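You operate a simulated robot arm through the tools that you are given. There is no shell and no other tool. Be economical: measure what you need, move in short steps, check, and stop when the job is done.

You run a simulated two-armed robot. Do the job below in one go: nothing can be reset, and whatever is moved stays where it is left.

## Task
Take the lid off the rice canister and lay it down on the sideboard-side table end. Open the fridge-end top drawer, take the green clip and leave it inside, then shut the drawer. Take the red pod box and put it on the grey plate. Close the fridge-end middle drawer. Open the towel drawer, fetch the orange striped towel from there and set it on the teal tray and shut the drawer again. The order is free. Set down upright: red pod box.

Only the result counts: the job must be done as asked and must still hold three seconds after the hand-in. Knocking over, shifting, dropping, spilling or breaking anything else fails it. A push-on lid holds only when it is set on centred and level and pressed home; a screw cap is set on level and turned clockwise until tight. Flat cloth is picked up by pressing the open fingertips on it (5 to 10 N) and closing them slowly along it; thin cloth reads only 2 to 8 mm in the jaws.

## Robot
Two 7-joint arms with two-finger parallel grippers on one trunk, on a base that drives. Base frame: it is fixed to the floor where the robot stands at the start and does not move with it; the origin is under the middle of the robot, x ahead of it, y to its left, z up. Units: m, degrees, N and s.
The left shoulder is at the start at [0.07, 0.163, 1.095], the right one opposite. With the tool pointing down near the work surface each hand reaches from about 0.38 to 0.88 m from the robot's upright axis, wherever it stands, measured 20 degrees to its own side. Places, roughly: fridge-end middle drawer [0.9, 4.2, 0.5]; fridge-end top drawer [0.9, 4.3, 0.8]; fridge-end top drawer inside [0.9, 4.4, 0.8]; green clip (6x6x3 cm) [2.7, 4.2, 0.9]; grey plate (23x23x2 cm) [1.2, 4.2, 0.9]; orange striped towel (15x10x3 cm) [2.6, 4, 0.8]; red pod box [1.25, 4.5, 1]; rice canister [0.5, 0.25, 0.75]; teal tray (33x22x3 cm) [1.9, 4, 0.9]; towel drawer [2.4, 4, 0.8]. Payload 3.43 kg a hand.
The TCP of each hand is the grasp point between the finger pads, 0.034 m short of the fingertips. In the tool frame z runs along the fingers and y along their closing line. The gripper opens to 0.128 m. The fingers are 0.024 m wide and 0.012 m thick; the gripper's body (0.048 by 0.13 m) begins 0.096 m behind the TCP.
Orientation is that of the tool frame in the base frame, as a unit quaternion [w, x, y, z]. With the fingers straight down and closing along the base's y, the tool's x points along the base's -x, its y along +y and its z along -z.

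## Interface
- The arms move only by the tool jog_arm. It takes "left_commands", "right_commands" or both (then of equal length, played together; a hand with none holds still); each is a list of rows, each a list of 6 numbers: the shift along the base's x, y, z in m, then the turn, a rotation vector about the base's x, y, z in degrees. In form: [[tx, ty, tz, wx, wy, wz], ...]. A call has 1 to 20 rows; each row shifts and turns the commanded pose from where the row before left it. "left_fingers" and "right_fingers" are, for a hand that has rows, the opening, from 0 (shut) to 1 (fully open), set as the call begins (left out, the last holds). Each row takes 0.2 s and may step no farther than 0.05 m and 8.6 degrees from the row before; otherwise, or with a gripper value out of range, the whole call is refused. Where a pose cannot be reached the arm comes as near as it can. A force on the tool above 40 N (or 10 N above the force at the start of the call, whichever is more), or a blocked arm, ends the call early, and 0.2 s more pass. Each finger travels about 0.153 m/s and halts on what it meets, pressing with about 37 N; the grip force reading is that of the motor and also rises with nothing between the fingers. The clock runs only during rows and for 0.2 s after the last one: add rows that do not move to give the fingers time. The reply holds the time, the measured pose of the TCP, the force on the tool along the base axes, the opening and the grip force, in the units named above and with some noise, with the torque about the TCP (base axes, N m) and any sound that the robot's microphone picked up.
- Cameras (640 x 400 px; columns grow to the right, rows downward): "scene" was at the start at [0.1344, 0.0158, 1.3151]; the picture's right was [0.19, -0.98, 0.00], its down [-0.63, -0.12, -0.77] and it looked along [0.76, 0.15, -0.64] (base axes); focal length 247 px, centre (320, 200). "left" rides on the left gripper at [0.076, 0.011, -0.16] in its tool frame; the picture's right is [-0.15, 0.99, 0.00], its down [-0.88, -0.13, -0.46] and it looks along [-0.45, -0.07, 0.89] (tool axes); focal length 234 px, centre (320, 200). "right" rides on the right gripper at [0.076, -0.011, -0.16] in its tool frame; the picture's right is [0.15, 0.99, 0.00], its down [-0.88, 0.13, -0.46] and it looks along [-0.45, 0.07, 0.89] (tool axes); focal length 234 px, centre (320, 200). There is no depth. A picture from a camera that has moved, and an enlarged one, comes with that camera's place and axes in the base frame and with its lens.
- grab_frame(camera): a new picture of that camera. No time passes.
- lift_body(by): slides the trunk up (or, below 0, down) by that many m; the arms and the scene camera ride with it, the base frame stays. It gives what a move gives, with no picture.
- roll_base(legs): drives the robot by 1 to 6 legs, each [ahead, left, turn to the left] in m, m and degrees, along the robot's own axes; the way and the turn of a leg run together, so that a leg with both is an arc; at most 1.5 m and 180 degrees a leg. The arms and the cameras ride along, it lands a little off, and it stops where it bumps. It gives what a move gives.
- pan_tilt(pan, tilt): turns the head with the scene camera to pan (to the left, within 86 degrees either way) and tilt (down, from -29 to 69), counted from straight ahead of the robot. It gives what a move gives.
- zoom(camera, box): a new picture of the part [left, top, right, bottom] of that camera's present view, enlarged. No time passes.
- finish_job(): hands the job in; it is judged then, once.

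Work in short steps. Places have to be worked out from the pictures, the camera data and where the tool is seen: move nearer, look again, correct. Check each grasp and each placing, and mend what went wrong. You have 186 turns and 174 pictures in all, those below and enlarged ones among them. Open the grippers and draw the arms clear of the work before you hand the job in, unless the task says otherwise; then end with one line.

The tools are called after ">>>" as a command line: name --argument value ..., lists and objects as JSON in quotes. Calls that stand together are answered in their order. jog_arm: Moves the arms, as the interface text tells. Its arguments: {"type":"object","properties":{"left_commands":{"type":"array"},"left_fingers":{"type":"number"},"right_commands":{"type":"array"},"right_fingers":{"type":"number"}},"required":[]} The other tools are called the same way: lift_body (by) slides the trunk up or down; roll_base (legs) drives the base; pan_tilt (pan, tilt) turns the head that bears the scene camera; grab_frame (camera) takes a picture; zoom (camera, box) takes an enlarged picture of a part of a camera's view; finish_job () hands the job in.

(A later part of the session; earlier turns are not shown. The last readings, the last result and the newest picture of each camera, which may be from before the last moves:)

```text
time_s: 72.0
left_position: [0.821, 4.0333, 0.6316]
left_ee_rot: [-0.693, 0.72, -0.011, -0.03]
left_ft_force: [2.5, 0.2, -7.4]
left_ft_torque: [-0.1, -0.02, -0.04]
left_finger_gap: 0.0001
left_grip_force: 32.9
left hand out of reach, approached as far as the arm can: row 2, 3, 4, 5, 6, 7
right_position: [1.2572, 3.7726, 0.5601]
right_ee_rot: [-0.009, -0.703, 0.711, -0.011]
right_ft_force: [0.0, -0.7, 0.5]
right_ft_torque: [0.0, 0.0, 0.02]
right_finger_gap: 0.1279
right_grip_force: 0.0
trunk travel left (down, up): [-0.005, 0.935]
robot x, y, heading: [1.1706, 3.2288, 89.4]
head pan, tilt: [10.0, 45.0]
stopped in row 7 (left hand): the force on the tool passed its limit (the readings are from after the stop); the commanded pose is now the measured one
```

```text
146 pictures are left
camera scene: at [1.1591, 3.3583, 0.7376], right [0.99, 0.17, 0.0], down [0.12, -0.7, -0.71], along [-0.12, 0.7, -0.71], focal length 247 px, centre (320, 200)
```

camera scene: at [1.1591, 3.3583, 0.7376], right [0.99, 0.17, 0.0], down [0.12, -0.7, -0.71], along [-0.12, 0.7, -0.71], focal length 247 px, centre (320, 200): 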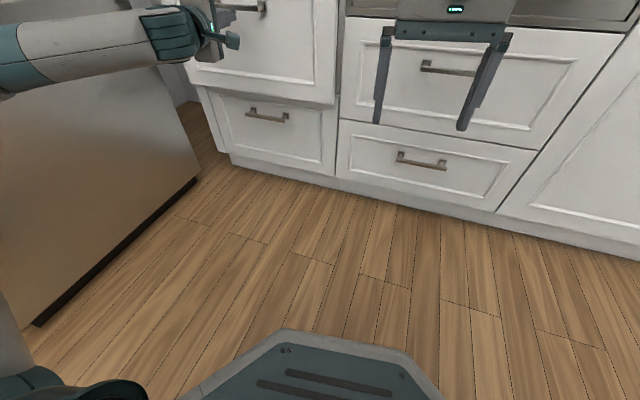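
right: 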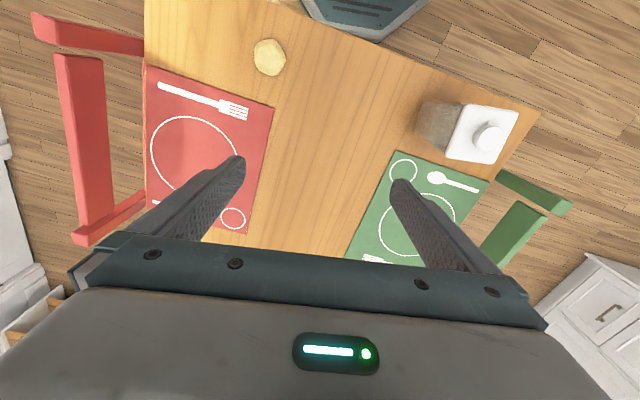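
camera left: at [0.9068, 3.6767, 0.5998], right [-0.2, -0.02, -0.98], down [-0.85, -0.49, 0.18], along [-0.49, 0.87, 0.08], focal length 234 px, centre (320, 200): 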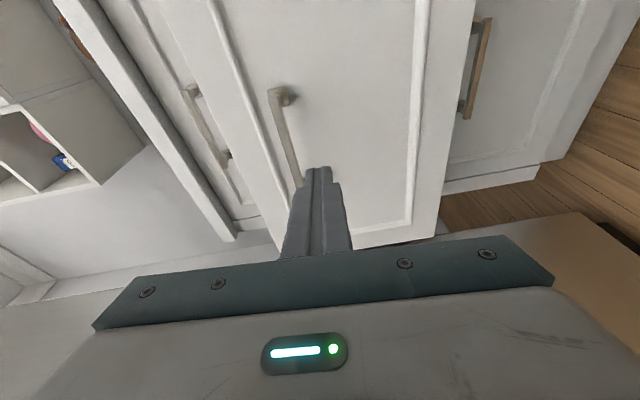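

Mostly in, but the hand drifted up beneath the handle. I back off, lower, and bring the base nearer before the last push.

>>> jog_arm --left_commands '[[0, -0.03, -0.02, 0, 0, 0], [0, -0.03, 0, 0, 0, 0], [0, -0.03, 0, 0, 0, 0]]'

>>> roll_base --legs '[[0.08, 0, 0]]'

>>> jog_arm --left_commands '[[0, 0.015, 0, 0, 0, 0], [0, 0.015, 0, 0, 0, 0], [0, 0.015, 0, 0, 0, 0], [0, 0.015, 0, 0, 0, 0], [0, 0.015, 0, 0, 0, 0]]'

>>> grab_frame --camera "scene"

```text
time_s: 72.8
left_position: [0.8191, 3.9373, 0.6188]
left_ee_rot: [-0.696, 0.717, -0.011, -0.031]
left_ft_force: [0.1, 0.8, -0.4]
left_ft_torque: [-0.01, 0.0, 0.03]
left_finger_gap: 0.0
left_grip_force: 32.9
left hand out of reach, approached as far as the arm can: row 1
right_position: [1.2577, 3.7721, 0.5592]
right_ee_rot: [-0.009, -0.703, 0.711, -0.012]
right_ft_force: [-0.8, 0.2, -0.6]
right_ft_torque: [0.02, -0.01, 0.01]
right_finger_gap: 0.1278
right_grip_force: 0.1
trunk travel left (down, up): [-0.005, 0.935]
robot x, y, heading: [1.1684, 3.2236, 89.6]
head pan, tilt: [10.0, 45.0]
```

```text
time_s: 73.9
left_position: [0.8207, 4.0161, 0.6196]
left_ee_rot: [-0.695, 0.718, -0.012, -0.03]
left_ft_force: [-0.3, -0.4, -0.5]
left_ft_torque: [0.01, 0.02, -0.01]
left_finger_gap: 0.0
left_grip_force: 33.0
right_position: [1.2597, 3.8498, 0.5615]
right_ee_rot: [-0.01, -0.704, 0.71, -0.012]
right_ft_force: [0.0, 0.3, 1.3]
right_ft_torque: [0.01, 0.02, -0.03]
right_finger_gap: 0.128
right_grip_force: 0.1
trunk travel left (down, up): [-0.005, 0.935]
robot x, y, heading: [1.1703, 3.3067, 89.4]
head pan, tilt: [10.0, 45.0]
```

```text
time_s: 75.1
left_position: [0.8194, 4.0904, 0.6278]
left_ee_rot: [-0.693, 0.72, -0.013, -0.032]
left_ft_force: [0.0, 0.2, -0.2]
left_ft_torque: [0.01, 0.01, 0.0]
left_finger_gap: 0.0001
left_grip_force: 33.1
left hand out of reach, approached as far as the arm can: row 4
right_position: [1.2587, 3.8503, 0.5607]
right_ee_rot: [-0.008, -0.703, 0.711, -0.01]
right_ft_force: [-0.1, -0.1, -0.1]
right_ft_torque: [0.0, 0.01, 0.01]
right_finger_gap: 0.128
right_grip_force: 0.1
trunk travel left (down, up): [-0.005, 0.935]
robot x, y, heading: [1.175, 3.3049, 89.2]
head pan, tilt: [10.0, 45.0]
```

```text
145 pictures are left
camera scene: at [1.16, 3.436, 0.7375], right [0.99, 0.17, 0.0], down [0.12, -0.7, -0.71], along [-0.12, 0.7, -0.71], focal length 247 px, centre (320, 200)
```

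scene: 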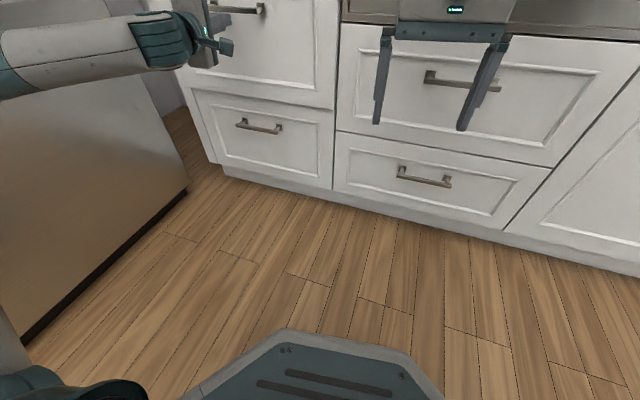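

It looks flush now; I press once more till I feel it seat, and then back off and look from above.

>>> jog_arm --left_commands '[[0, 0.012, 0, 0, 0, 0], [0, 0.012, 0, 0, 0, 0], [0, 0.012, 0, 0, 0, 0]]'

>>> jog_arm --left_commands '[[0, -0.05, 0, 0, 0, 0], [0, -0.05, 0, 0, 0, 0], [0, -0.05, 0, 0, 0, 0], [0, -0.05, 0, 0, 0, 0]]'

>>> lift_body --by 0.22

>>> grab_frame --camera "left"

>>> grab_frame --camera "scene"

```text
time_s: 75.8
left_position: [0.8175, 4.1128, 0.6282]
left_ee_rot: [-0.693, 0.72, -0.013, -0.031]
left_ft_force: [-0.4, -11.2, 1.0]
left_ft_torque: [0.15, -0.01, -0.16]
left_finger_gap: 0.0
left_grip_force: 32.8
left hand out of reach, approached as far as the arm can: row 1, 2
right_position: [1.2575, 3.849, 0.5601]
right_ee_rot: [-0.008, -0.704, 0.71, -0.01]
right_ft_force: [0.4, 0.5, 0.3]
right_ft_torque: [0.03, 0.01, 0.04]
right_finger_gap: 0.128
right_grip_force: 0.0
trunk travel left (down, up): [-0.005, 0.935]
robot x, y, heading: [1.1728, 3.3056, 89.6]
head pan, tilt: [10.0, 45.0]
stopped in row 3 (left hand): the force on the tool passed its limit (the readings are from after the stop); the commanded pose is now the measured one
```

```text
time_s: 76.8
left_position: [0.8162, 3.9149, 0.6276]
left_ee_rot: [-0.691, 0.722, -0.014, -0.031]
left_ft_force: [-0.4, 0.8, 0.6]
left_ft_torque: [0.01, 0.01, 0.03]
left_finger_gap: 0.0001
left_grip_force: 33.0
right_position: [1.2584, 3.8495, 0.5597]
right_ee_rot: [-0.008, -0.703, 0.711, -0.011]
right_ft_force: [-0.1, -0.3, 0.8]
right_ft_torque: [-0.01, -0.01, -0.01]
right_finger_gap: 0.128
right_grip_force: 0.1
trunk travel left (down, up): [-0.005, 0.935]
robot x, y, heading: [1.1698, 3.3052, 89.2]
head pan, tilt: [10.0, 45.0]
```

```text
time_s: 79.1
left_position: [0.8158, 3.9147, 0.8491]
left_ee_rot: [-0.691, 0.722, -0.015, -0.03]
left_ft_force: [-0.1, 0.2, -0.3]
left_ft_torque: [-0.01, 0.03, -0.01]
left_finger_gap: 0.0001
left_grip_force: 32.5
right_position: [1.2575, 3.8502, 0.7784]
right_ee_rot: [-0.008, -0.703, 0.711, -0.011]
right_ft_force: [-0.7, -0.3, -1.0]
right_ft_torque: [0.02, 0.05, 0.01]
right_finger_gap: 0.128
right_grip_force: 0.0
trunk travel left (down, up): [-0.225, 0.715]
robot x, y, heading: [1.174, 3.3045, 89.8]
head pan, tilt: [10.0, 45.0]
```

```text
144 pictures are left
camera left: at [0.8942, 3.756, 0.8391], right [-0.21, -0.05, -0.98], down [-0.86, -0.47, 0.21], along [-0.47, 0.88, 0.06], focal length 234 px, centre (320, 200)
```

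left: 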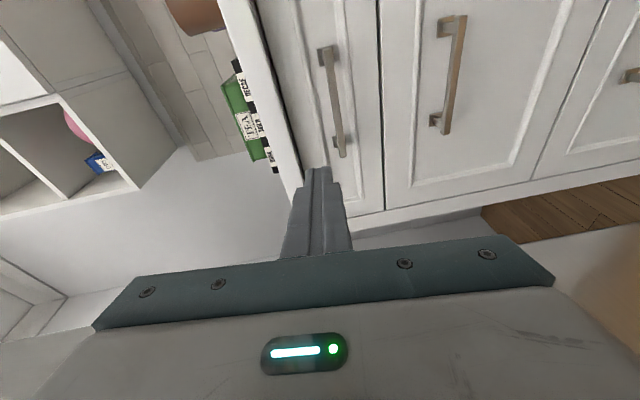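

```text
143 pictures are left
camera scene: at [1.1597, 3.4358, 0.9574], right [0.99, 0.17, 0.0], down [0.12, -0.7, -0.71], along [-0.12, 0.7, -0.71], focal length 247 px, centre (320, 200)
```

scene: 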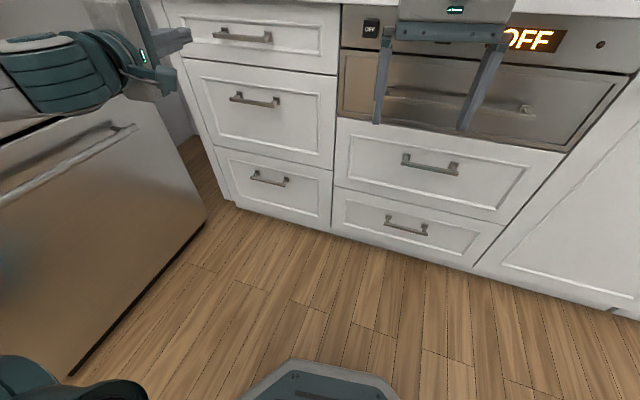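

Middle drawer is shut flush. The top handle is at ≈(0.85, 4.10, 0.815); I open the fingers partly, align height and x, and advance to it.

>>> lift_body --by -0.034

>>> roll_base --legs '[[0, -0.03, 0]]'

>>> jog_arm --left_commands '[[0, 0.03, 0, 0, 0, 0], [0, 0.03, 0, 0, 0, 0], [0, 0.03, 0, 0, 0, 0], [0, 0.03, 0, 0, 0, 0]]' --left_fingers 0.45

>>> grab_frame --camera "left"

```text
time_s: 79.9
left_position: [0.8148, 3.9142, 0.8151]
left_ee_rot: [-0.691, 0.722, -0.015, -0.031]
left_ft_force: [0.8, -0.2, 0.3]
left_ft_torque: [0.02, 0.0, 0.0]
left_finger_gap: 0.0
left_grip_force: 33.4
right_position: [1.2574, 3.8506, 0.7463]
right_ee_rot: [-0.009, -0.704, 0.71, -0.012]
right_ft_force: [0.7, 0.7, 0.7]
right_ft_torque: [0.03, 0.04, 0.0]
right_finger_gap: 0.1281
right_grip_force: 0.1
trunk travel left (down, up): [-0.191, 0.749]
robot x, y, heading: [1.1751, 3.3046, 89.4]
head pan, tilt: [10.0, 45.0]
```

```text
time_s: 80.7
left_position: [0.8442, 3.9131, 0.8147]
left_ee_rot: [-0.691, 0.722, -0.014, -0.032]
left_ft_force: [0.2, 0.6, -0.1]
left_ft_torque: [-0.01, 0.0, 0.02]
left_finger_gap: 0.0002
left_grip_force: 32.8
right_position: [1.288, 3.8492, 0.7463]
right_ee_rot: [-0.008, -0.704, 0.71, -0.011]
right_ft_force: [-0.4, 0.2, -0.4]
right_ft_torque: [0.0, 0.05, -0.05]
right_finger_gap: 0.1282
right_grip_force: 0.1
trunk travel left (down, up): [-0.191, 0.749]
robot x, y, heading: [1.2028, 3.3066, 89.8]
head pan, tilt: [10.0, 45.0]
```

```text
time_s: 81.7
left_position: [0.8445, 4.0332, 0.8167]
left_ee_rot: [-0.69, 0.723, -0.014, -0.031]
left_ft_force: [0.0, 0.2, -0.2]
left_ft_torque: [0.0, -0.03, 0.0]
left_finger_gap: 0.0576
left_grip_force: 0.1
right_position: [1.2875, 3.8498, 0.7464]
right_ee_rot: [-0.009, -0.703, 0.711, -0.012]
right_ft_force: [0.8, 0.0, -0.2]
right_ft_torque: [0.01, -0.02, 0.02]
right_finger_gap: 0.128
right_grip_force: 0.0
trunk travel left (down, up): [-0.191, 0.749]
robot x, y, heading: [1.2053, 3.3066, 89.6]
head pan, tilt: [10.0, 45.0]
```

```text
142 pictures are left
camera left: at [0.9239, 3.875, 0.8074], right [-0.21, -0.05, -0.98], down [-0.86, -0.47, 0.21], along [-0.47, 0.88, 0.06], focal length 234 px, centre (320, 200)
```

left: 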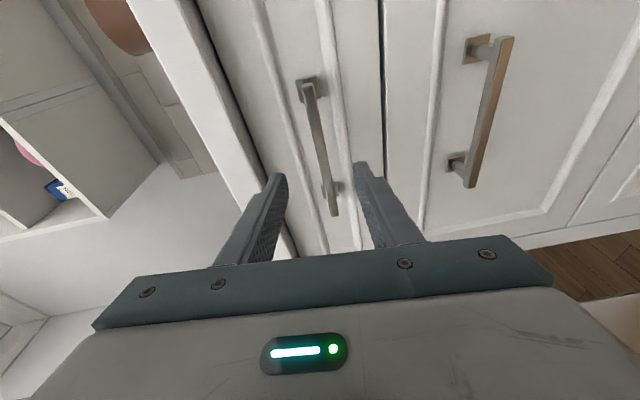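

The handle lies between the fingertips. I advance 6 cm and close.

>>> jog_arm --left_commands '[[0, 0.03, 0, 0, 0, 0], [0, 0.025, 0, 0, 0, 0]]'

>>> jog_arm --left_commands '[[0, 0, 0, 0, 0, 0], [0, 0, 0, 0, 0, 0], [0, 0, 0, 0, 0, 0]]' --left_fingers 0

```text
time_s: 82.3
left_position: [0.8453, 4.0865, 0.8161]
left_ee_rot: [-0.691, 0.722, -0.014, -0.032]
left_ft_force: [0.0, 0.9, 0.0]
left_ft_torque: [-0.01, -0.01, -0.03]
left_finger_gap: 0.0575
left_grip_force: 0.0
right_position: [1.2876, 3.85, 0.745]
right_ee_rot: [-0.009, -0.704, 0.71, -0.011]
right_ft_force: [0.5, 0.6, 0.0]
right_ft_torque: [0.04, 0.02, -0.02]
right_finger_gap: 0.1278
right_grip_force: 0.0
trunk travel left (down, up): [-0.191, 0.749]
robot x, y, heading: [1.2015, 3.3046, 89.7]
head pan, tilt: [10.0, 45.0]
```

```text
time_s: 83.1
left_position: [0.8434, 4.0879, 0.8104]
left_ee_rot: [-0.688, 0.725, -0.013, -0.03]
left_ft_force: [4.0, -22.3, -32.3]
left_ft_torque: [-0.38, -1.11, 0.52]
left_finger_gap: 0.0123
left_grip_force: 44.8
right_position: [1.2877, 3.8502, 0.7438]
right_ee_rot: [-0.009, -0.703, 0.711, -0.013]
right_ft_force: [0.0, 0.0, -0.4]
right_ft_torque: [-0.01, 0.01, -0.02]
right_finger_gap: 0.1279
right_grip_force: 0.0
trunk travel left (down, up): [-0.191, 0.749]
robot x, y, heading: [1.202, 3.3053, 89.5]
head pan, tilt: [10.0, 45.0]
```

Gripped (12 mm). I relieve the vertical strain and pull the drawer open about 0.22 m.

>>> jog_arm --left_commands '[[0, 0, -0.006, 0, 0, 0], [0, -0.02, 0, 0, 0, 0], [0, -0.03, 0, 0, 0, 0], [0, -0.03, 0, 0, 0, 0], [0, -0.03, 0, 0, 0, 0], [0, -0.03, 0, 0, 0, 0], [0, -0.03, 0, 0, 0, 0], [0, -0.03, 0, 0, 0, 0]]'

>>> grab_frame --camera "scene"

```text
time_s: 84.9
left_position: [0.8352, 3.8876, 0.8108]
left_ee_rot: [-0.693, 0.72, -0.009, -0.034]
left_ft_force: [-38.1, 4.7, 9.5]
left_ft_torque: [0.48, -1.08, 0.84]
left_finger_gap: 0.0122
left_grip_force: 44.7
right_position: [1.2853, 3.8499, 0.7466]
right_ee_rot: [-0.008, -0.705, 0.71, -0.013]
right_ft_force: [-0.3, -0.3, -0.3]
right_ft_torque: [0.0, 0.01, 0.01]
right_finger_gap: 0.128
right_grip_force: 0.0
trunk travel left (down, up): [-0.191, 0.749]
robot x, y, heading: [1.2031, 3.3067, 89.8]
head pan, tilt: [10.0, 45.0]
```

```text
141 pictures are left
camera scene: at [1.1863, 3.4349, 0.9236], right [0.99, 0.17, 0.0], down [0.12, -0.7, -0.71], along [-0.12, 0.7, -0.71], focal length 247 px, centre (320, 200)
```

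scene: 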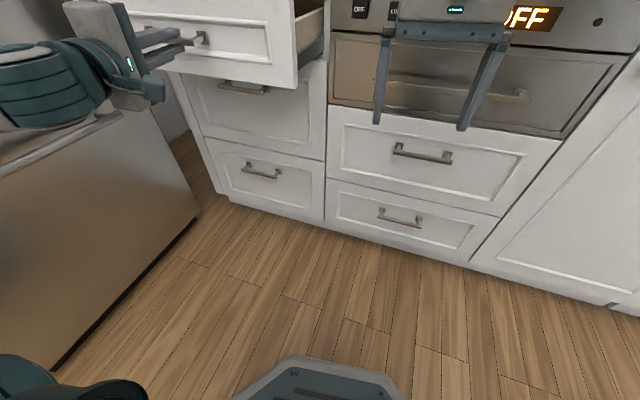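

Drawer open ~0.2 m. Release, back the hand off, raise the trunk and look into the drawer and at the counter.

>>> jog_arm --left_commands '[[0.004, 0, 0, 0, 0, 0], [0, 0, 0, 0, 0, 0]]' --left_fingers 0.5

>>> jog_arm --left_commands '[[0, -0.04, 0, 0, 0, 0], [0, -0.04, 0, 0, 0, 0], [0, -0.04, 0, 0, 0, 0]]'

>>> lift_body --by 0.55

>>> grab_frame --camera "scene"

```text
time_s: 85.5
left_position: [0.8494, 3.8885, 0.8091]
left_ee_rot: [-0.691, 0.722, -0.016, -0.029]
left_ft_force: [-0.3, -0.2, -0.6]
left_ft_torque: [0.01, 0.02, 0.01]
left_finger_gap: 0.064
left_grip_force: 0.1
right_position: [1.2877, 3.8504, 0.7447]
right_ee_rot: [-0.008, -0.704, 0.71, -0.011]
right_ft_force: [-0.5, -0.4, 0.1]
right_ft_torque: [-0.03, -0.01, -0.01]
right_finger_gap: 0.1281
right_grip_force: 0.1
trunk travel left (down, up): [-0.191, 0.749]
robot x, y, heading: [1.2039, 3.3038, 89.7]
head pan, tilt: [10.0, 45.0]
```

```text
time_s: 86.3
left_position: [0.8104, 3.8443, 0.8469]
left_ee_rot: [-0.69, 0.723, -0.016, -0.03]
left_ft_force: [-0.4, -0.3, -0.5]
left_ft_torque: [0.06, 0.02, -0.01]
left_finger_gap: 0.0639
left_grip_force: 0.1
left hand out of reach, approached as far as the arm can: row 1, 2, 3
right_position: [1.2867, 3.8489, 0.745]
right_ee_rot: [-0.009, -0.704, 0.71, -0.011]
right_ft_force: [1.3, 0.1, -0.5]
right_ft_torque: [-0.02, 0.0, -0.02]
right_finger_gap: 0.1281
right_grip_force: 0.0
trunk travel left (down, up): [-0.191, 0.749]
robot x, y, heading: [1.2008, 3.3077, 90.0]
head pan, tilt: [10.0, 45.0]
```

```text
refused: 0.55 is not a number from -0.4 to 0.4
```

```text
140 pictures are left
camera scene: at [1.189, 3.4352, 0.9235], right [0.99, 0.17, 0.0], down [0.12, -0.7, -0.71], along [-0.12, 0.7, -0.71], focal length 247 px, centre (320, 200)
```

scene: 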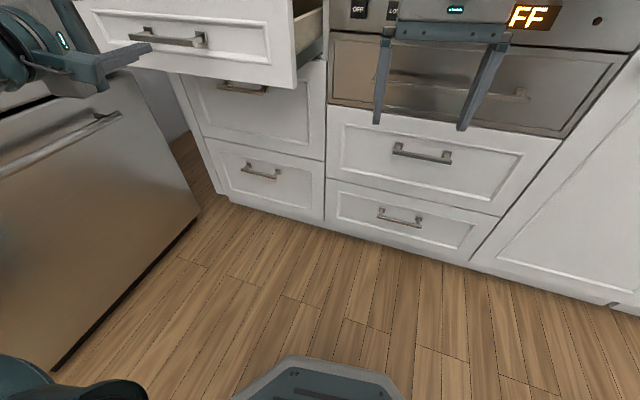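

I back the base away first to clear the handle, and then raise.

>>> roll_base --legs '[[-0.15, 0, 0]]'

>>> lift_body --by 0.4

>>> lift_body --by 0.25

>>> grab_frame --camera "scene"

```text
time_s: 87.7
left_position: [0.8083, 3.6938, 0.8476]
left_ee_rot: [-0.691, 0.722, -0.015, -0.031]
left_ft_force: [-0.8, 0.1, 0.0]
left_ft_torque: [0.02, -0.03, 0.01]
left_finger_gap: 0.064
left_grip_force: 0.0
right_position: [1.2855, 3.6995, 0.7465]
right_ee_rot: [-0.008, -0.704, 0.71, -0.01]
right_ft_force: [-0.6, 0.5, 0.1]
right_ft_torque: [-0.02, -0.02, -0.03]
right_finger_gap: 0.1281
right_grip_force: 0.0
trunk travel left (down, up): [-0.191, 0.749]
robot x, y, heading: [1.1985, 3.1556, 89.6]
head pan, tilt: [10.0, 45.0]
```

```text
time_s: 91.5
left_position: [0.8085, 3.6946, 1.247]
left_ee_rot: [-0.69, 0.723, -0.014, -0.031]
left_ft_force: [0.7, -0.1, 0.0]
left_ft_torque: [-0.03, -0.02, 0.0]
left_finger_gap: 0.0641
left_grip_force: 0.0
right_position: [1.2868, 3.6998, 1.146]
right_ee_rot: [-0.008, -0.704, 0.71, -0.011]
right_ft_force: [0.5, -0.2, -0.7]
right_ft_torque: [0.01, -0.01, -0.04]
right_finger_gap: 0.1279
right_grip_force: 0.1
trunk travel left (down, up): [-0.591, 0.349]
robot x, y, heading: [1.2043, 3.1538, 89.8]
head pan, tilt: [10.0, 45.0]
```

```text
time_s: 94.1
left_position: [0.8086, 3.6946, 1.4971]
left_ee_rot: [-0.69, 0.723, -0.015, -0.03]
left_ft_force: [-0.7, -1.0, -0.6]
left_ft_torque: [-0.03, -0.03, 0.05]
left_finger_gap: 0.0639
left_grip_force: 0.1
right_position: [1.2858, 3.7001, 1.3958]
right_ee_rot: [-0.009, -0.704, 0.71, -0.011]
right_ft_force: [0.0, -0.3, 0.8]
right_ft_torque: [-0.01, 0.02, 0.01]
right_finger_gap: 0.1282
right_grip_force: 0.0
trunk travel left (down, up): [-0.841, 0.099]
robot x, y, heading: [1.1939, 3.1548, 89.6]
head pan, tilt: [10.0, 45.0]
```

```text
139 pictures are left
camera scene: at [1.1882, 3.2855, 1.5734], right [0.99, 0.17, 0.0], down [0.12, -0.7, -0.71], along [-0.12, 0.7, -0.71], focal length 247 px, centre (320, 200)
```

scene: 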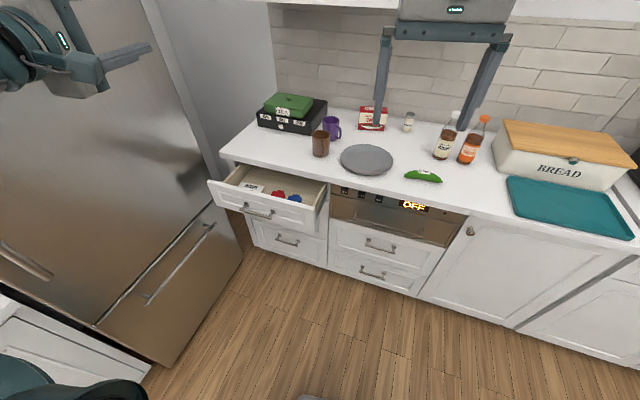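

>>> zoom --camera "scene" --box '[200, 90, 420, 230]'

```text
2.86 times, centred on (310, 160) of scene
camera zoom: at [1.1882, 3.2855, 1.5734], right [0.99, 0.17, 0.0], down [0.12, -0.7, -0.71], along [-0.12, 0.7, -0.71], focal length 706 px, centre (349, 314)
```

zoom: 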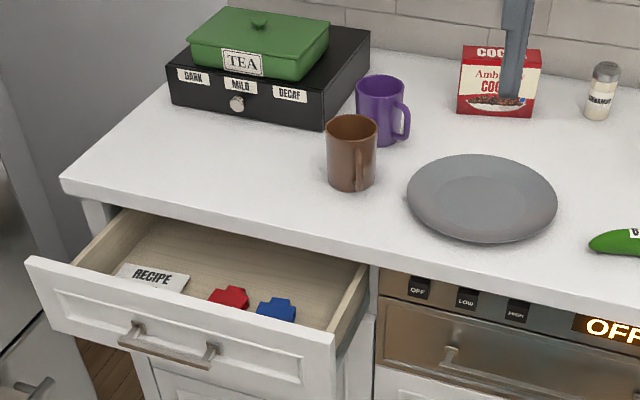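

The open drawer shows a recipe card and red/blue clips, with room left. The red box stands at ≈(1.27, 4.53) behind the plate. I turn the left hand back to pointing down and the right hand's closing line to along y (turn 90° about z).

>>> jog_arm --left_commands '[[0, 0, 0, -4.94, 4.94, -4.94], [0, 0, 0, -4.94, 4.94, -4.94], [0, 0, 0, -4.94, 4.94, -4.94], [0, 0, 0, -4.94, 4.94, -4.94], [0, 0, 0, -4.94, 4.94, -4.94], [0, 0, 0, -4.94, 4.94, -4.94], [0, 0, 0, -4.94, 4.94, -4.94], [0, 0, 0, -4.94, 4.94, -4.94], [0, 0, 0, -4.94, 4.94, -4.94], [0, 0, 0, -4.94, 4.94, -4.94], [0, 0, 0, -4.94, 4.94, -4.94], [0, 0, 0, -4.94, 4.94, -4.94], [0, 0, 0, -4.94, 4.94, -4.94], [0, 0, 0, -4.94, 4.94, -4.94]]' --right_commands '[[0, 0, 0, 0, 0, 6.5], [0, 0, 0, 0, 0, 6.5], [0, 0, 0, 0, 0, 6.5], [0, 0, 0, 0, 0, 6.5], [0, 0, 0, 0, 0, 6.5], [0, 0, 0, 0, 0, 6.5], [0, 0, 0, 0, 0, 6.5], [0, 0, 0, 0, 0, 6.5], [0, 0, 0, 0, 0, 6.5], [0, 0, 0, 0, 0, 6.5], [0, 0, 0, 0, 0, 6.5], [0, 0, 0, 0, 0, 6.5], [0, 0, 0, 0, 0, 6.5], [0, 0, 0, 0, 0, 6.5]]'

>>> grab_frame --camera "right"

```text
time_s: 97.1
left_position: [0.8093, 3.6963, 1.4965]
left_ee_rot: [-0.007, -0.684, 0.729, 0.024]
left_ft_force: [0.0, -0.2, -0.4]
left_ft_torque: [-0.03, 0.01, 0.02]
left_finger_gap: 0.0641
left_grip_force: 0.0
right_position: [1.2597, 3.6146, 1.3718]
right_ee_rot: [-0.002, 1.0, 0.004, 0.013]
right_ft_force: [0.1, -0.6, -0.1]
right_ft_torque: [0.0, -0.04, 0.04]
right_finger_gap: 0.1276
right_grip_force: 0.1
right hand out of reach, approached as far as the arm can: row 12, 13, 14
trunk travel left (down, up): [-0.841, 0.099]
robot x, y, heading: [1.2008, 3.1573, 89.7]
head pan, tilt: [10.0, 45.0]
```

```text
137 pictures are left
camera right: at [1.3304, 3.6264, 1.5336], right [0.15, -0.99, 0.0], down [-0.89, -0.14, 0.43], along [-0.43, -0.07, -0.9], focal length 234 px, centre (320, 200)
```

right: 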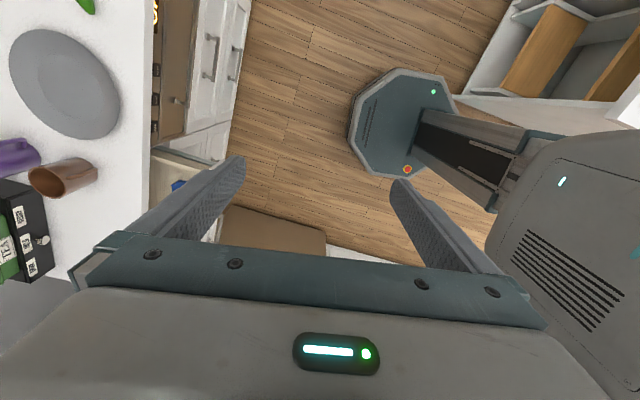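

The right hand now closes along y. The box is ~0.15 wide so this is the needed way. I lower the trunk a bit (to stay under the wall cabinets), tuck the left hand in, and drive up closer.

>>> lift_body --by -0.25

>>> jog_arm --left_commands '[[0.03, -0.04, 0, 0, 0, 0], [0.03, -0.04, 0, 0, 0, 0], [0.03, -0.04, 0, 0, 0, 0]]'

>>> roll_base --legs '[[0.4, 0.08, 0]]'

>>> grab_frame --camera "right"

>>> grab_frame --camera "scene"

```text
time_s: 99.7
left_position: [0.8086, 3.6944, 1.2464]
left_ee_rot: [-0.006, -0.685, 0.728, 0.023]
left_ft_force: [-0.1, -0.6, 0.3]
left_ft_torque: [0.03, 0.01, 0.01]
left_finger_gap: 0.064
left_grip_force: 0.0
right_position: [1.2596, 3.6143, 1.1219]
right_ee_rot: [-0.002, 1.0, 0.002, 0.015]
right_ft_force: [-0.3, -0.8, -0.4]
right_ft_torque: [-0.01, 0.0, 0.01]
right_finger_gap: 0.1278
right_grip_force: 0.0
trunk travel left (down, up): [-0.591, 0.349]
robot x, y, heading: [1.2009, 3.1542, 89.7]
head pan, tilt: [10.0, 45.0]
```

```text
time_s: 100.5
left_position: [0.8987, 3.573, 1.2463]
left_ee_rot: [-0.007, -0.685, 0.728, 0.025]
left_ft_force: [0.4, -1.0, -0.2]
left_ft_torque: [0.03, 0.03, 0.02]
left_finger_gap: 0.0641
left_grip_force: 0.2
right_position: [1.259, 3.6131, 1.1233]
right_ee_rot: [-0.004, 1.0, 0.003, 0.013]
right_ft_force: [-0.2, -0.5, 0.2]
right_ft_torque: [0.02, 0.03, -0.01]
right_finger_gap: 0.1282
right_grip_force: 0.0
trunk travel left (down, up): [-0.591, 0.349]
robot x, y, heading: [1.2017, 3.1564, 89.9]
head pan, tilt: [10.0, 45.0]
```

```text
time_s: 103.0
left_position: [0.8251, 3.9706, 1.248]
left_ee_rot: [-0.007, -0.681, 0.732, 0.024]
left_ft_force: [-0.6, 0.6, 0.4]
left_ft_torque: [0.01, -0.02, -0.03]
left_finger_gap: 0.0641
left_grip_force: 0.1
right_position: [1.1872, 4.0079, 1.1222]
right_ee_rot: [-0.002, 1.0, -0.001, 0.014]
right_ft_force: [-0.4, -0.4, 0.2]
right_ft_torque: [0.02, -0.02, 0.03]
right_finger_gap: 0.128
right_grip_force: 0.0
trunk travel left (down, up): [-0.591, 0.349]
robot x, y, heading: [1.1266, 3.5466, 89.3]
head pan, tilt: [10.0, 45.0]
```

```text
136 pictures are left
camera right: at [1.2571, 4.0177, 1.2843], right [0.14, -0.99, 0.0], down [-0.89, -0.13, 0.43], along [-0.43, -0.06, -0.9], focal length 234 px, centre (320, 200)
```

right: 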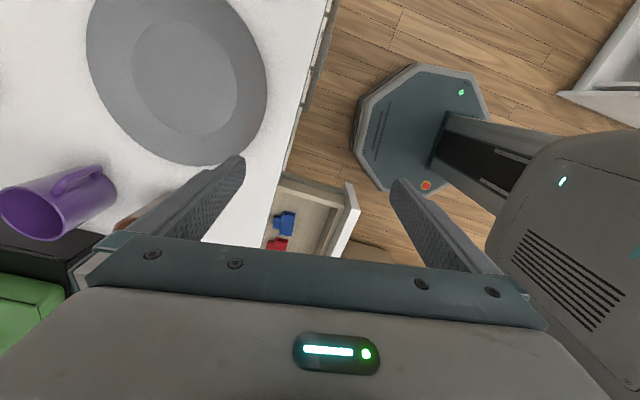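

```text
135 pictures are left
camera scene: at [1.1129, 3.679, 1.3235], right [0.99, 0.16, 0.0], down [0.11, -0.7, -0.71], along [-0.11, 0.7, -0.71], focal length 247 px, centre (320, 200)
```

scene: 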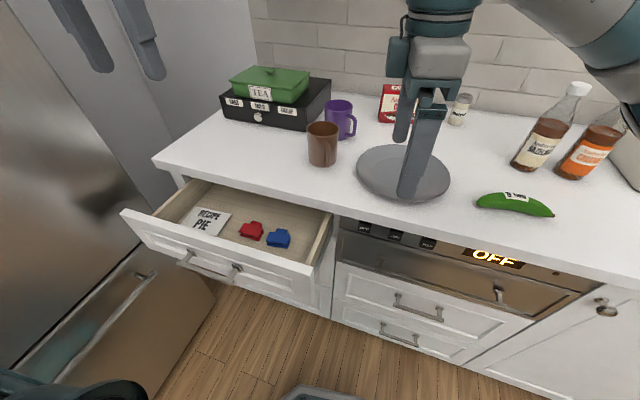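

Box estimated: x 1.18–1.32, front face y≈4.51, top z≈1.03. I drive a bit closer and move the right hand over towards it to see its depth.

>>> roll_base --legs '[[0.17, 0, 0.6]]'

>>> jog_arm --right_commands '[[0.03, 0.04, 0.01, 0, 0, 0], [0.03, 0.04, 0.01, 0, 0, 0], [0, 0.04, 0, 0, 0, 0], [0, 0.04, 0, 0, 0, 0], [0, 0.04, 0, 0, 0, 0]]'

>>> grab_frame --camera "right"

>>> grab_frame --camera "scene"

```text
time_s: 104.4
left_position: [0.8209, 4.1315, 1.2478]
left_ee_rot: [-0.007, -0.686, 0.727, 0.024]
left_ft_force: [0.1, -0.2, 0.5]
left_ft_torque: [-0.01, 0.02, 0.02]
left_finger_gap: 0.064
left_grip_force: 0.1
right_position: [1.1809, 4.1726, 1.1221]
right_ee_rot: [-0.003, 1.0, 0.006, 0.014]
right_ft_force: [-0.4, 1.0, -0.2]
right_ft_torque: [-0.01, 0.02, 0.01]
right_finger_gap: 0.1283
right_grip_force: 0.0
trunk travel left (down, up): [-0.591, 0.349]
robot x, y, heading: [1.1284, 3.7124, 90.0]
head pan, tilt: [10.0, 45.0]
```

```text
refused: row 1 steps farther than a row can; nothing moved
```

```text
134 pictures are left
camera right: at [1.2518, 4.1842, 1.2846], right [0.16, -0.99, 0.0], down [-0.89, -0.14, 0.43], along [-0.43, -0.07, -0.9], focal length 234 px, centre (320, 200)
```

right: 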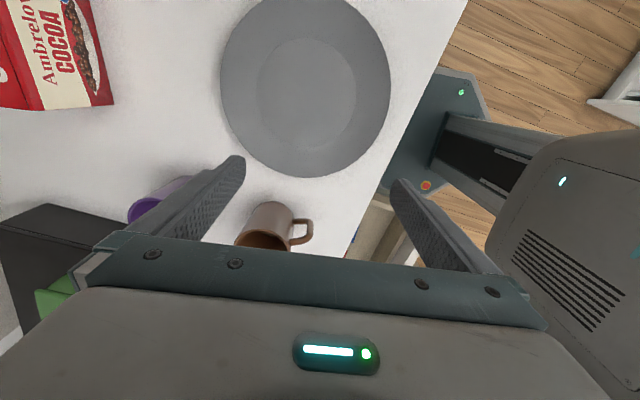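

```text
133 pictures are left
camera scene: at [1.1124, 3.8436, 1.3236], right [0.98, 0.17, 0.0], down [0.12, -0.7, -0.71], along [-0.12, 0.7, -0.71], focal length 247 px, centre (320, 200)
```

scene: 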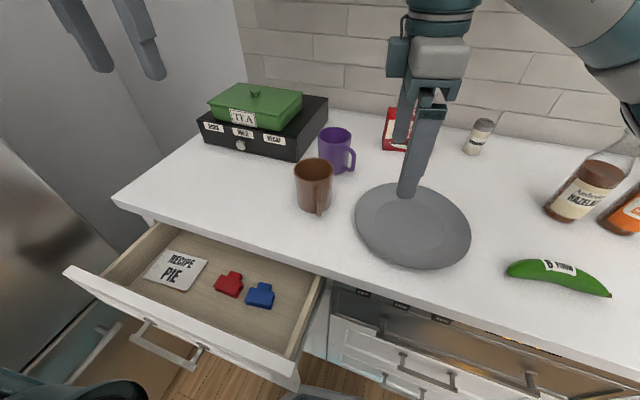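

I redo the approach with smaller steps.

>>> jog_arm --right_commands '[[0.025, 0.04, 0.005, 0, 0, 0], [0.025, 0.04, 0.005, 0, 0, 0], [0.02, 0.04, 0, 0, 0, 0], [0, 0.04, 0, 0, 0, 0], [0, 0.04, 0, 0, 0, 0]]'

>>> grab_frame --camera "right"

```text
time_s: 105.6
left_position: [0.8212, 4.1314, 1.2468]
left_ee_rot: [-0.007, -0.687, 0.727, 0.024]
left_ft_force: [-0.5, 0.4, -0.9]
left_ft_torque: [0.01, 0.01, 0.01]
left_finger_gap: 0.0642
left_grip_force: 0.1
right_position: [1.1857, 4.1792, 1.0956]
right_ee_rot: [-0.003, 1.0, 0.004, 0.014]
right_ft_force: [-0.6, 0.0, 0.1]
right_ft_torque: [-0.04, 0.03, -0.01]
right_finger_gap: 0.1277
right_grip_force: 0.0
right hand out of reach, approached as far as the arm can: row 1, 2, 3, 4, 5
trunk travel left (down, up): [-0.591, 0.349]
robot x, y, heading: [1.129, 3.7133, 90.1]
head pan, tilt: [10.0, 45.0]
```

```text
132 pictures are left
camera right: at [1.2564, 4.1903, 1.2576], right [0.15, -0.99, 0.0], down [-0.89, -0.14, 0.43], along [-0.43, -0.07, -0.9], focal length 234 px, centre (320, 200)
```

right: 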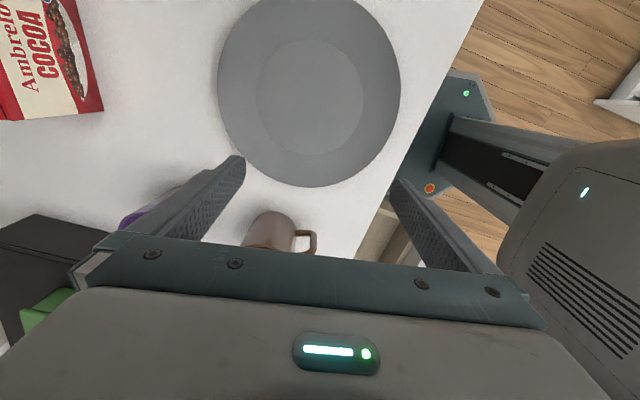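

That wrist roll is at its limit; I use the opposite roll (turn back 180° about z), which mirrors the camera to the other side.

>>> jog_arm --right_commands '[[0, -0.03, 0.03, 0, 0, -8.5], [0, 0, 0.02, 0, 0, -8.5], [0, 0, 0, 0, 0, -8.5], [0, 0, 0, 0, 0, -8.5], [0, 0, 0, 0, 0, -8.5], [0, 0, 0, 0, 0, -8.5], [0, 0, 0, 0, 0, -8.5], [0, 0, 0, 0, 0, -8.5], [0, 0, 0, 0, 0, -8.5], [0, 0, 0, 0, 0, -8.5], [0, 0, 0, 0, 0, -8.5], [0, 0, 0, 0, 0, -8.5], [0, 0, 0, 0, 0, -8.5], [0, 0, 0, 0, 0, -8.5], [0, 0, 0, 0, 0, -8.5], [0, 0, 0, 0, 0, -8.5], [0, 0, 0, 0, 0, -8.5], [0, 0, 0, 0, 0, -8.5], [0, 0, 0, 0, 0, -8.5], [0, 0, 0, 0, 0, -8.5]]'

>>> jog_arm --right_commands '[[0.03, 0.03, 0, 0, 0, -5], [0.03, 0.03, 0, 0, 0, -5], [0.03, 0.03, 0, 0, 0, 0], [0, 0.04, 0, 0, 0, 0], [0, 0.04, 0, 0, 0, 0], [0, 0.04, 0, 0, 0, 0], [0, 0.03, 0, 0, 0, 0]]'

>>> grab_frame --camera "right"

```text
time_s: 109.8
left_position: [0.8198, 4.1311, 1.2477]
left_ee_rot: [-0.006, -0.687, 0.726, 0.024]
left_ft_force: [-0.1, -0.1, 0.1]
left_ft_torque: [-0.02, 0.02, 0.03]
left_finger_gap: 0.0642
left_grip_force: 0.0
right_position: [1.1878, 4.1489, 1.1478]
right_ee_rot: [-0.014, -0.092, 0.996, -0.004]
right_ft_force: [-0.1, -0.1, -0.7]
right_ft_torque: [0.01, -0.01, -0.01]
right_finger_gap: 0.1283
right_grip_force: 0.0
trunk travel left (down, up): [-0.591, 0.349]
robot x, y, heading: [1.1259, 3.7182, 89.9]
head pan, tilt: [10.0, 45.0]
```

```text
time_s: 111.4
left_position: [0.8198, 4.1318, 1.2472]
left_ee_rot: [-0.007, -0.687, 0.727, 0.024]
left_ft_force: [-0.8, 1.1, 0.2]
left_ft_torque: [-0.02, -0.02, 0.0]
left_finger_gap: 0.0638
left_grip_force: 0.2
right_position: [1.2757, 4.3894, 1.1452]
right_ee_rot: [-0.013, -0.005, 1.0, -0.003]
right_ft_force: [-0.1, 0.4, 0.4]
right_ft_torque: [0.0, -0.04, -0.02]
right_finger_gap: 0.1279
right_grip_force: 0.0
trunk travel left (down, up): [-0.591, 0.349]
robot x, y, heading: [1.1243, 3.7167, 89.8]
head pan, tilt: [10.0, 45.0]
```

```text
131 pictures are left
camera right: at [1.2041, 4.3793, 1.3075], right [-0.16, 0.99, 0.0], down [0.89, 0.14, 0.43], along [0.43, 0.07, -0.9], focal length 234 px, centre (320, 200)
```

right: 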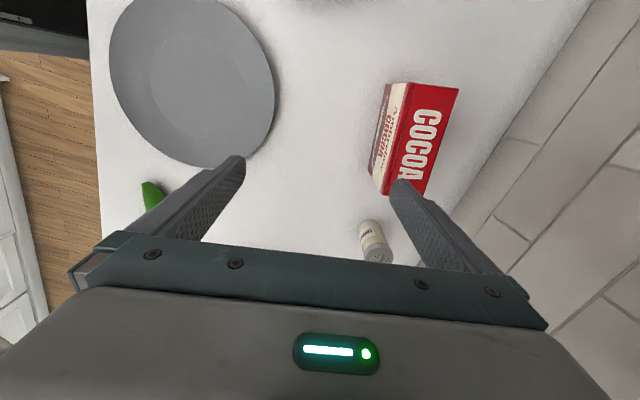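

Box top: x≈1.18–1.32, y≈4.48–4.54 (≈6 cm thick), clearances good. I centre over (1.25, 4.51), then look before descending.

>>> jog_arm --right_commands '[[-0.013, 0.04, 0, 0, 0, 0], [-0.013, 0.04, 0, 0, 0, 0], [0, 0.041, 0, 0, 0, 0], [0, 0, -0.03, 0, 0, 0]]' --right_fingers 1

>>> grab_frame --camera "right"

```text
time_s: 112.4
left_position: [0.826, 4.1337, 1.2466]
left_ee_rot: [-0.009, -0.687, 0.727, 0.025]
left_ft_force: [1.2, -1.1, -0.7]
left_ft_torque: [-0.06, 0.11, 0.03]
left_finger_gap: 0.0638
left_grip_force: 0.1
right_position: [1.2564, 4.4947, 1.1137]
right_ee_rot: [-0.015, -0.005, 1.0, -0.003]
right_ft_force: [1.2, 0.7, 0.2]
right_ft_torque: [-0.02, 0.08, 0.02]
right_finger_gap: 0.1279
right_grip_force: 0.1
right hand out of reach, approached as far as the arm can: row 3
trunk travel left (down, up): [-0.591, 0.349]
robot x, y, heading: [1.1261, 3.7132, 89.8]
head pan, tilt: [10.0, 45.0]
```

```text
130 pictures are left
camera right: at [1.1844, 4.4837, 1.2763], right [-0.16, 0.99, 0.0], down [0.89, 0.14, 0.43], along [0.42, 0.06, -0.9], focal length 234 px, centre (320, 200)
```

right: 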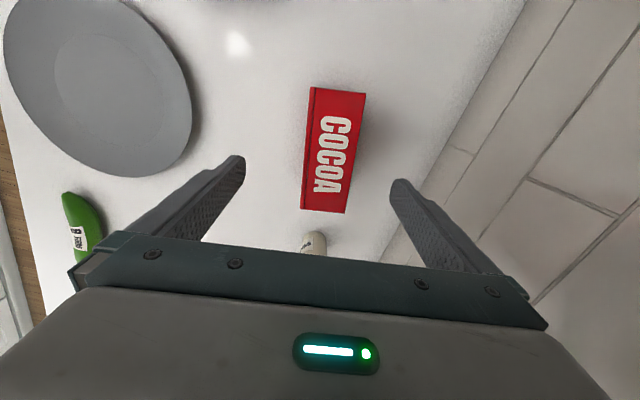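

Nearly centred; I creep the base 2 cm forward to gain reach, then descend onto the box.

>>> roll_base --legs '[[0.025, 0, 0]]'

>>> jog_arm --right_commands '[[-0.006, -0.01, -0.03, 0, 0, 0], [0, 0, -0.04, 0, 0, 0], [0, 0, -0.04, 0, 0, 0], [0, 0, -0.03, 0, 0, 0]]'

>>> grab_frame --camera "right"

```text
time_s: 113.3
left_position: [0.8198, 4.1531, 1.2489]
left_ee_rot: [-0.004, -0.686, 0.727, 0.025]
left_ft_force: [-0.2, -0.4, 0.3]
left_ft_torque: [0.02, 0.0, 0.02]
left_finger_gap: 0.0639
left_grip_force: 0.0
right_position: [1.2504, 4.5148, 1.1205]
right_ee_rot: [-0.013, -0.006, 1.0, -0.001]
right_ft_force: [1.7, 0.1, 0.3]
right_ft_torque: [0.05, -0.03, 0.01]
right_finger_gap: 0.128
right_grip_force: 0.0
trunk travel left (down, up): [-0.591, 0.349]
robot x, y, heading: [1.1262, 3.7401, 90.0]
head pan, tilt: [10.0, 45.0]
```

```text
time_s: 114.3
left_position: [0.8215, 4.1563, 1.2483]
left_ee_rot: [-0.006, -0.686, 0.727, 0.025]
left_ft_force: [0.5, -0.6, 0.5]
left_ft_torque: [0.02, 0.01, 0.03]
left_finger_gap: 0.064
left_grip_force: 0.0
right_position: [1.2446, 4.5076, 0.9751]
right_ee_rot: [-0.015, -0.006, 1.0, -0.002]
right_ft_force: [-0.3, -0.4, -1.1]
right_ft_torque: [0.02, 0.0, 0.01]
right_finger_gap: 0.1278
right_grip_force: 0.0
trunk travel left (down, up): [-0.591, 0.349]
robot x, y, heading: [1.1226, 3.7389, 90.1]
head pan, tilt: [10.0, 45.0]
```

```text
129 pictures are left
camera right: at [1.1731, 4.4957, 1.1377], right [-0.16, 0.99, 0.0], down [0.89, 0.14, 0.43], along [0.42, 0.07, -0.9], focal length 234 px, centre (320, 200)
```

right: 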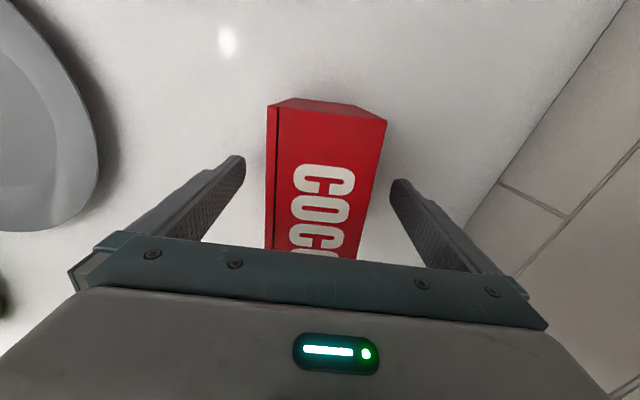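

Box between the fingers; I close on it, then lift.

>>> jog_arm --right_commands '[[0, 0, 0, 0, 0, 0], [0, 0, 0, 0, 0, 0], [0, 0, 0, 0, 0, 0]]' --right_fingers 0.3

>>> jog_arm --right_commands '[[0, 0, 0.02, 0, 0, 0], [0, 0, 0.03, 0, 0, 0], [0, 0, 0.03, 0, 0, 0]]'

>>> grab_frame --camera "right"

>>> grab_frame --camera "scene"

```text
time_s: 115.1
left_position: [0.8204, 4.1574, 1.2474]
left_ee_rot: [-0.007, -0.686, 0.727, 0.025]
left_ft_force: [0.3, 1.0, -0.4]
left_ft_torque: [0.0, -0.05, 0.03]
left_finger_gap: 0.0635
left_grip_force: 0.1
right_position: [1.2451, 4.5081, 0.9756]
right_ee_rot: [-0.014, -0.006, 1.0, -0.002]
right_ft_force: [-0.7, -0.1, -0.3]
right_ft_torque: [0.1, 0.09, 0.02]
right_finger_gap: 0.056
right_grip_force: 37.1
trunk travel left (down, up): [-0.591, 0.349]
robot x, y, heading: [1.1259, 3.7422, 89.7]
head pan, tilt: [10.0, 45.0]
```

```text
time_s: 115.9
left_position: [0.8211, 4.1565, 1.2484]
left_ee_rot: [-0.005, -0.687, 0.726, 0.024]
left_ft_force: [0.0, 0.3, -0.7]
left_ft_torque: [0.01, 0.03, -0.02]
left_finger_gap: 0.0642
left_grip_force: 0.1
right_position: [1.2434, 4.5045, 1.0582]
right_ee_rot: [-0.013, -0.006, 1.0, -0.003]
right_ft_force: [0.3, 0.2, -2.3]
right_ft_torque: [0.03, -0.04, 0.0]
right_finger_gap: 0.0558
right_grip_force: 37.1
trunk travel left (down, up): [-0.591, 0.349]
robot x, y, heading: [1.1257, 3.7343, 90.0]
head pan, tilt: [10.0, 45.0]
```

```text
128 pictures are left
camera right: at [1.1704, 4.4941, 1.2198], right [-0.16, 0.99, 0.0], down [0.89, 0.14, 0.43], along [0.43, 0.07, -0.9], focal length 234 px, centre (320, 200)
```

right: 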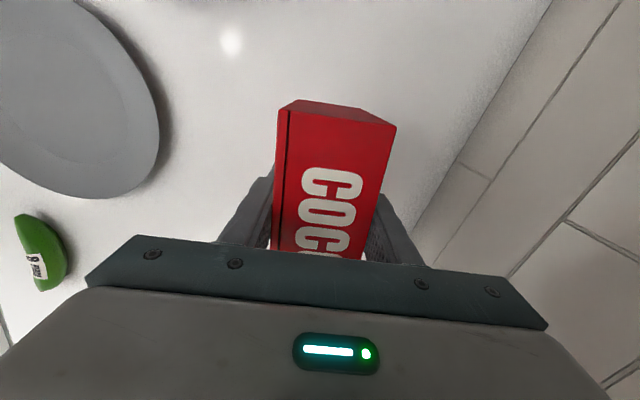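

```text
127 pictures are left
camera scene: at [1.112, 3.8691, 1.3234], right [0.98, 0.17, 0.0], down [0.12, -0.7, -0.71], along [-0.12, 0.7, -0.71], focal length 247 px, centre (320, 200)
```

scene: 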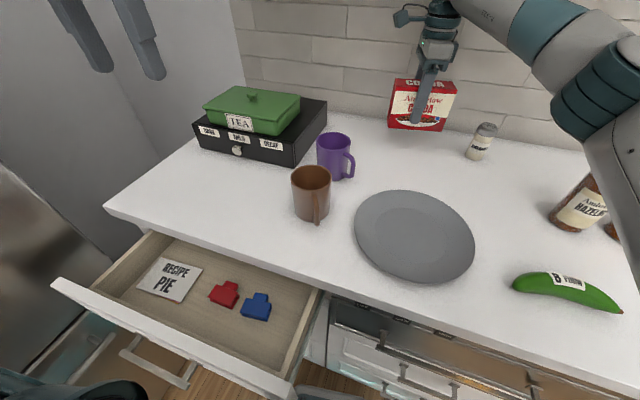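

Held securely (55.8 mm). Plate centre ≈(1.245, 4.195). I raise slightly and carry it over the plate.

>>> jog_arm --right_commands '[[0, 0, 0.03, 0, 0, 0], [0, -0.045, 0, 0, 0, 0], [0, -0.045, 0, 0, 0, 0], [0, -0.045, 0, 0, 0, 0], [0, -0.045, 0, 0, 0, 0], [0, -0.045, 0, 0, 0, 0], [0, -0.045, 0, 0, 0, 0], [0, -0.039, 0, 0, 0, 0], [0, 0, -0.03, 0, 0, 0]]'

>>> grab_frame --camera "right"

>>> grab_frame --camera "scene"

```text
time_s: 117.9
left_position: [0.8219, 4.1586, 1.2467]
left_ee_rot: [-0.007, -0.686, 0.727, 0.024]
left_ft_force: [0.6, 0.9, -0.4]
left_ft_torque: [-0.08, 0.01, -0.02]
left_finger_gap: 0.0641
left_grip_force: 0.0
right_position: [1.2435, 4.1987, 1.0532]
right_ee_rot: [-0.015, -0.005, 1.0, -0.003]
right_ft_force: [0.1, -0.2, -1.2]
right_ft_torque: [-0.02, 0.0, -0.03]
right_finger_gap: 0.0558
right_grip_force: 36.8
trunk travel left (down, up): [-0.591, 0.349]
robot x, y, heading: [1.1275, 3.7407, 90.2]
head pan, tilt: [10.0, 45.0]
```

```text
126 pictures are left
camera right: at [1.172, 4.1874, 1.2159], right [-0.16, 0.99, 0.0], down [0.89, 0.14, 0.43], along [0.42, 0.07, -0.9], focal length 234 px, centre (320, 200)
```

right: 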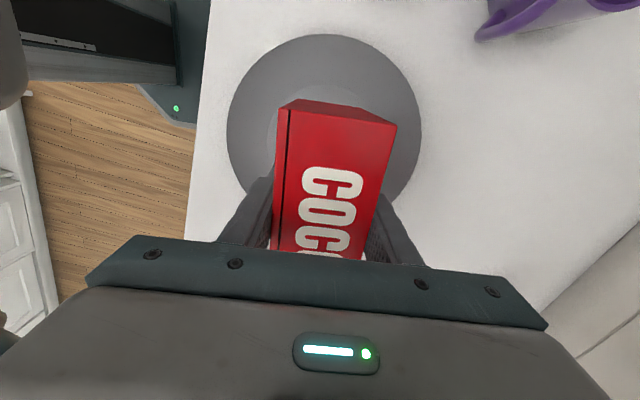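

```text
125 pictures are left
camera scene: at [1.1131, 3.8711, 1.3233], right [0.98, 0.17, 0.0], down [0.12, -0.7, -0.71], along [-0.12, 0.7, -0.71], focal length 247 px, centre (320, 200)
```

scene: 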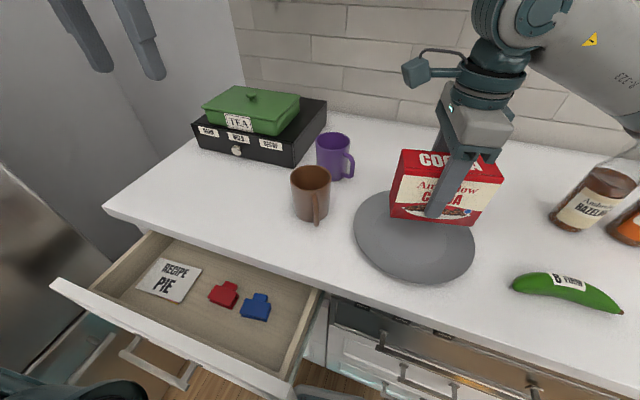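

Box is over the plate; I shift 1.2 cm to -x and lower it gently.

>>> jog_arm --right_commands '[[-0.012, -0.002, -0.02, 0, 0, 0], [0, 0, -0.02, 0, 0, 0], [0, 0, -0.012, 0, 0, 0]]'

>>> jog_arm --right_commands '[[0, 0, -0.005, 0, 0, 0]]'

>>> jog_arm --right_commands '[[0, 0, -0.004, 0, 0, 0]]'

```text
time_s: 118.7
left_position: [0.8204, 4.1552, 1.2478]
left_ee_rot: [-0.006, -0.686, 0.727, 0.024]
left_ft_force: [0.6, -0.6, -0.8]
left_ft_torque: [-0.01, 0.01, -0.03]
left_finger_gap: 0.0639
left_grip_force: 0.2
right_position: [1.233, 4.1963, 1.003]
right_ee_rot: [-0.014, -0.006, 1.0, -0.002]
right_ft_force: [-0.6, 1.2, -2.6]
right_ft_torque: [0.01, 0.01, 0.02]
right_finger_gap: 0.0557
right_grip_force: 37.7
trunk travel left (down, up): [-0.591, 0.349]
robot x, y, heading: [1.1276, 3.7375, 89.9]
head pan, tilt: [10.0, 45.0]
```

```text
time_s: 119.1
left_position: [0.8201, 4.1577, 1.248]
left_ee_rot: [-0.008, -0.686, 0.727, 0.025]
left_ft_force: [0.3, -0.3, 0.1]
left_ft_torque: [0.03, -0.02, 0.03]
left_finger_gap: 0.0641
left_grip_force: 0.0
right_position: [1.2329, 4.1968, 0.9979]
right_ee_rot: [-0.014, -0.006, 1.0, -0.002]
right_ft_force: [-0.1, -0.1, -0.4]
right_ft_torque: [-0.01, -0.02, -0.01]
right_finger_gap: 0.0557
right_grip_force: 36.9
trunk travel left (down, up): [-0.591, 0.349]
robot x, y, heading: [1.1288, 3.739, 89.9]
head pan, tilt: [10.0, 45.0]
```

```text
time_s: 119.5
left_position: [0.821, 4.1578, 1.2469]
left_ee_rot: [-0.006, -0.687, 0.727, 0.024]
left_ft_force: [-0.2, 0.5, 0.2]
left_ft_torque: [-0.04, 0.01, 0.02]
left_finger_gap: 0.0641
left_grip_force: 0.0
right_position: [1.232, 4.1971, 0.9942]
right_ee_rot: [-0.014, -0.006, 1.0, -0.002]
right_ft_force: [-0.4, 0.3, -1.8]
right_ft_torque: [0.0, 0.0, 0.05]
right_finger_gap: 0.0559
right_grip_force: 36.8
trunk travel left (down, up): [-0.591, 0.349]
robot x, y, heading: [1.1267, 3.7378, 90.0]
head pan, tilt: [10.0, 45.0]
```

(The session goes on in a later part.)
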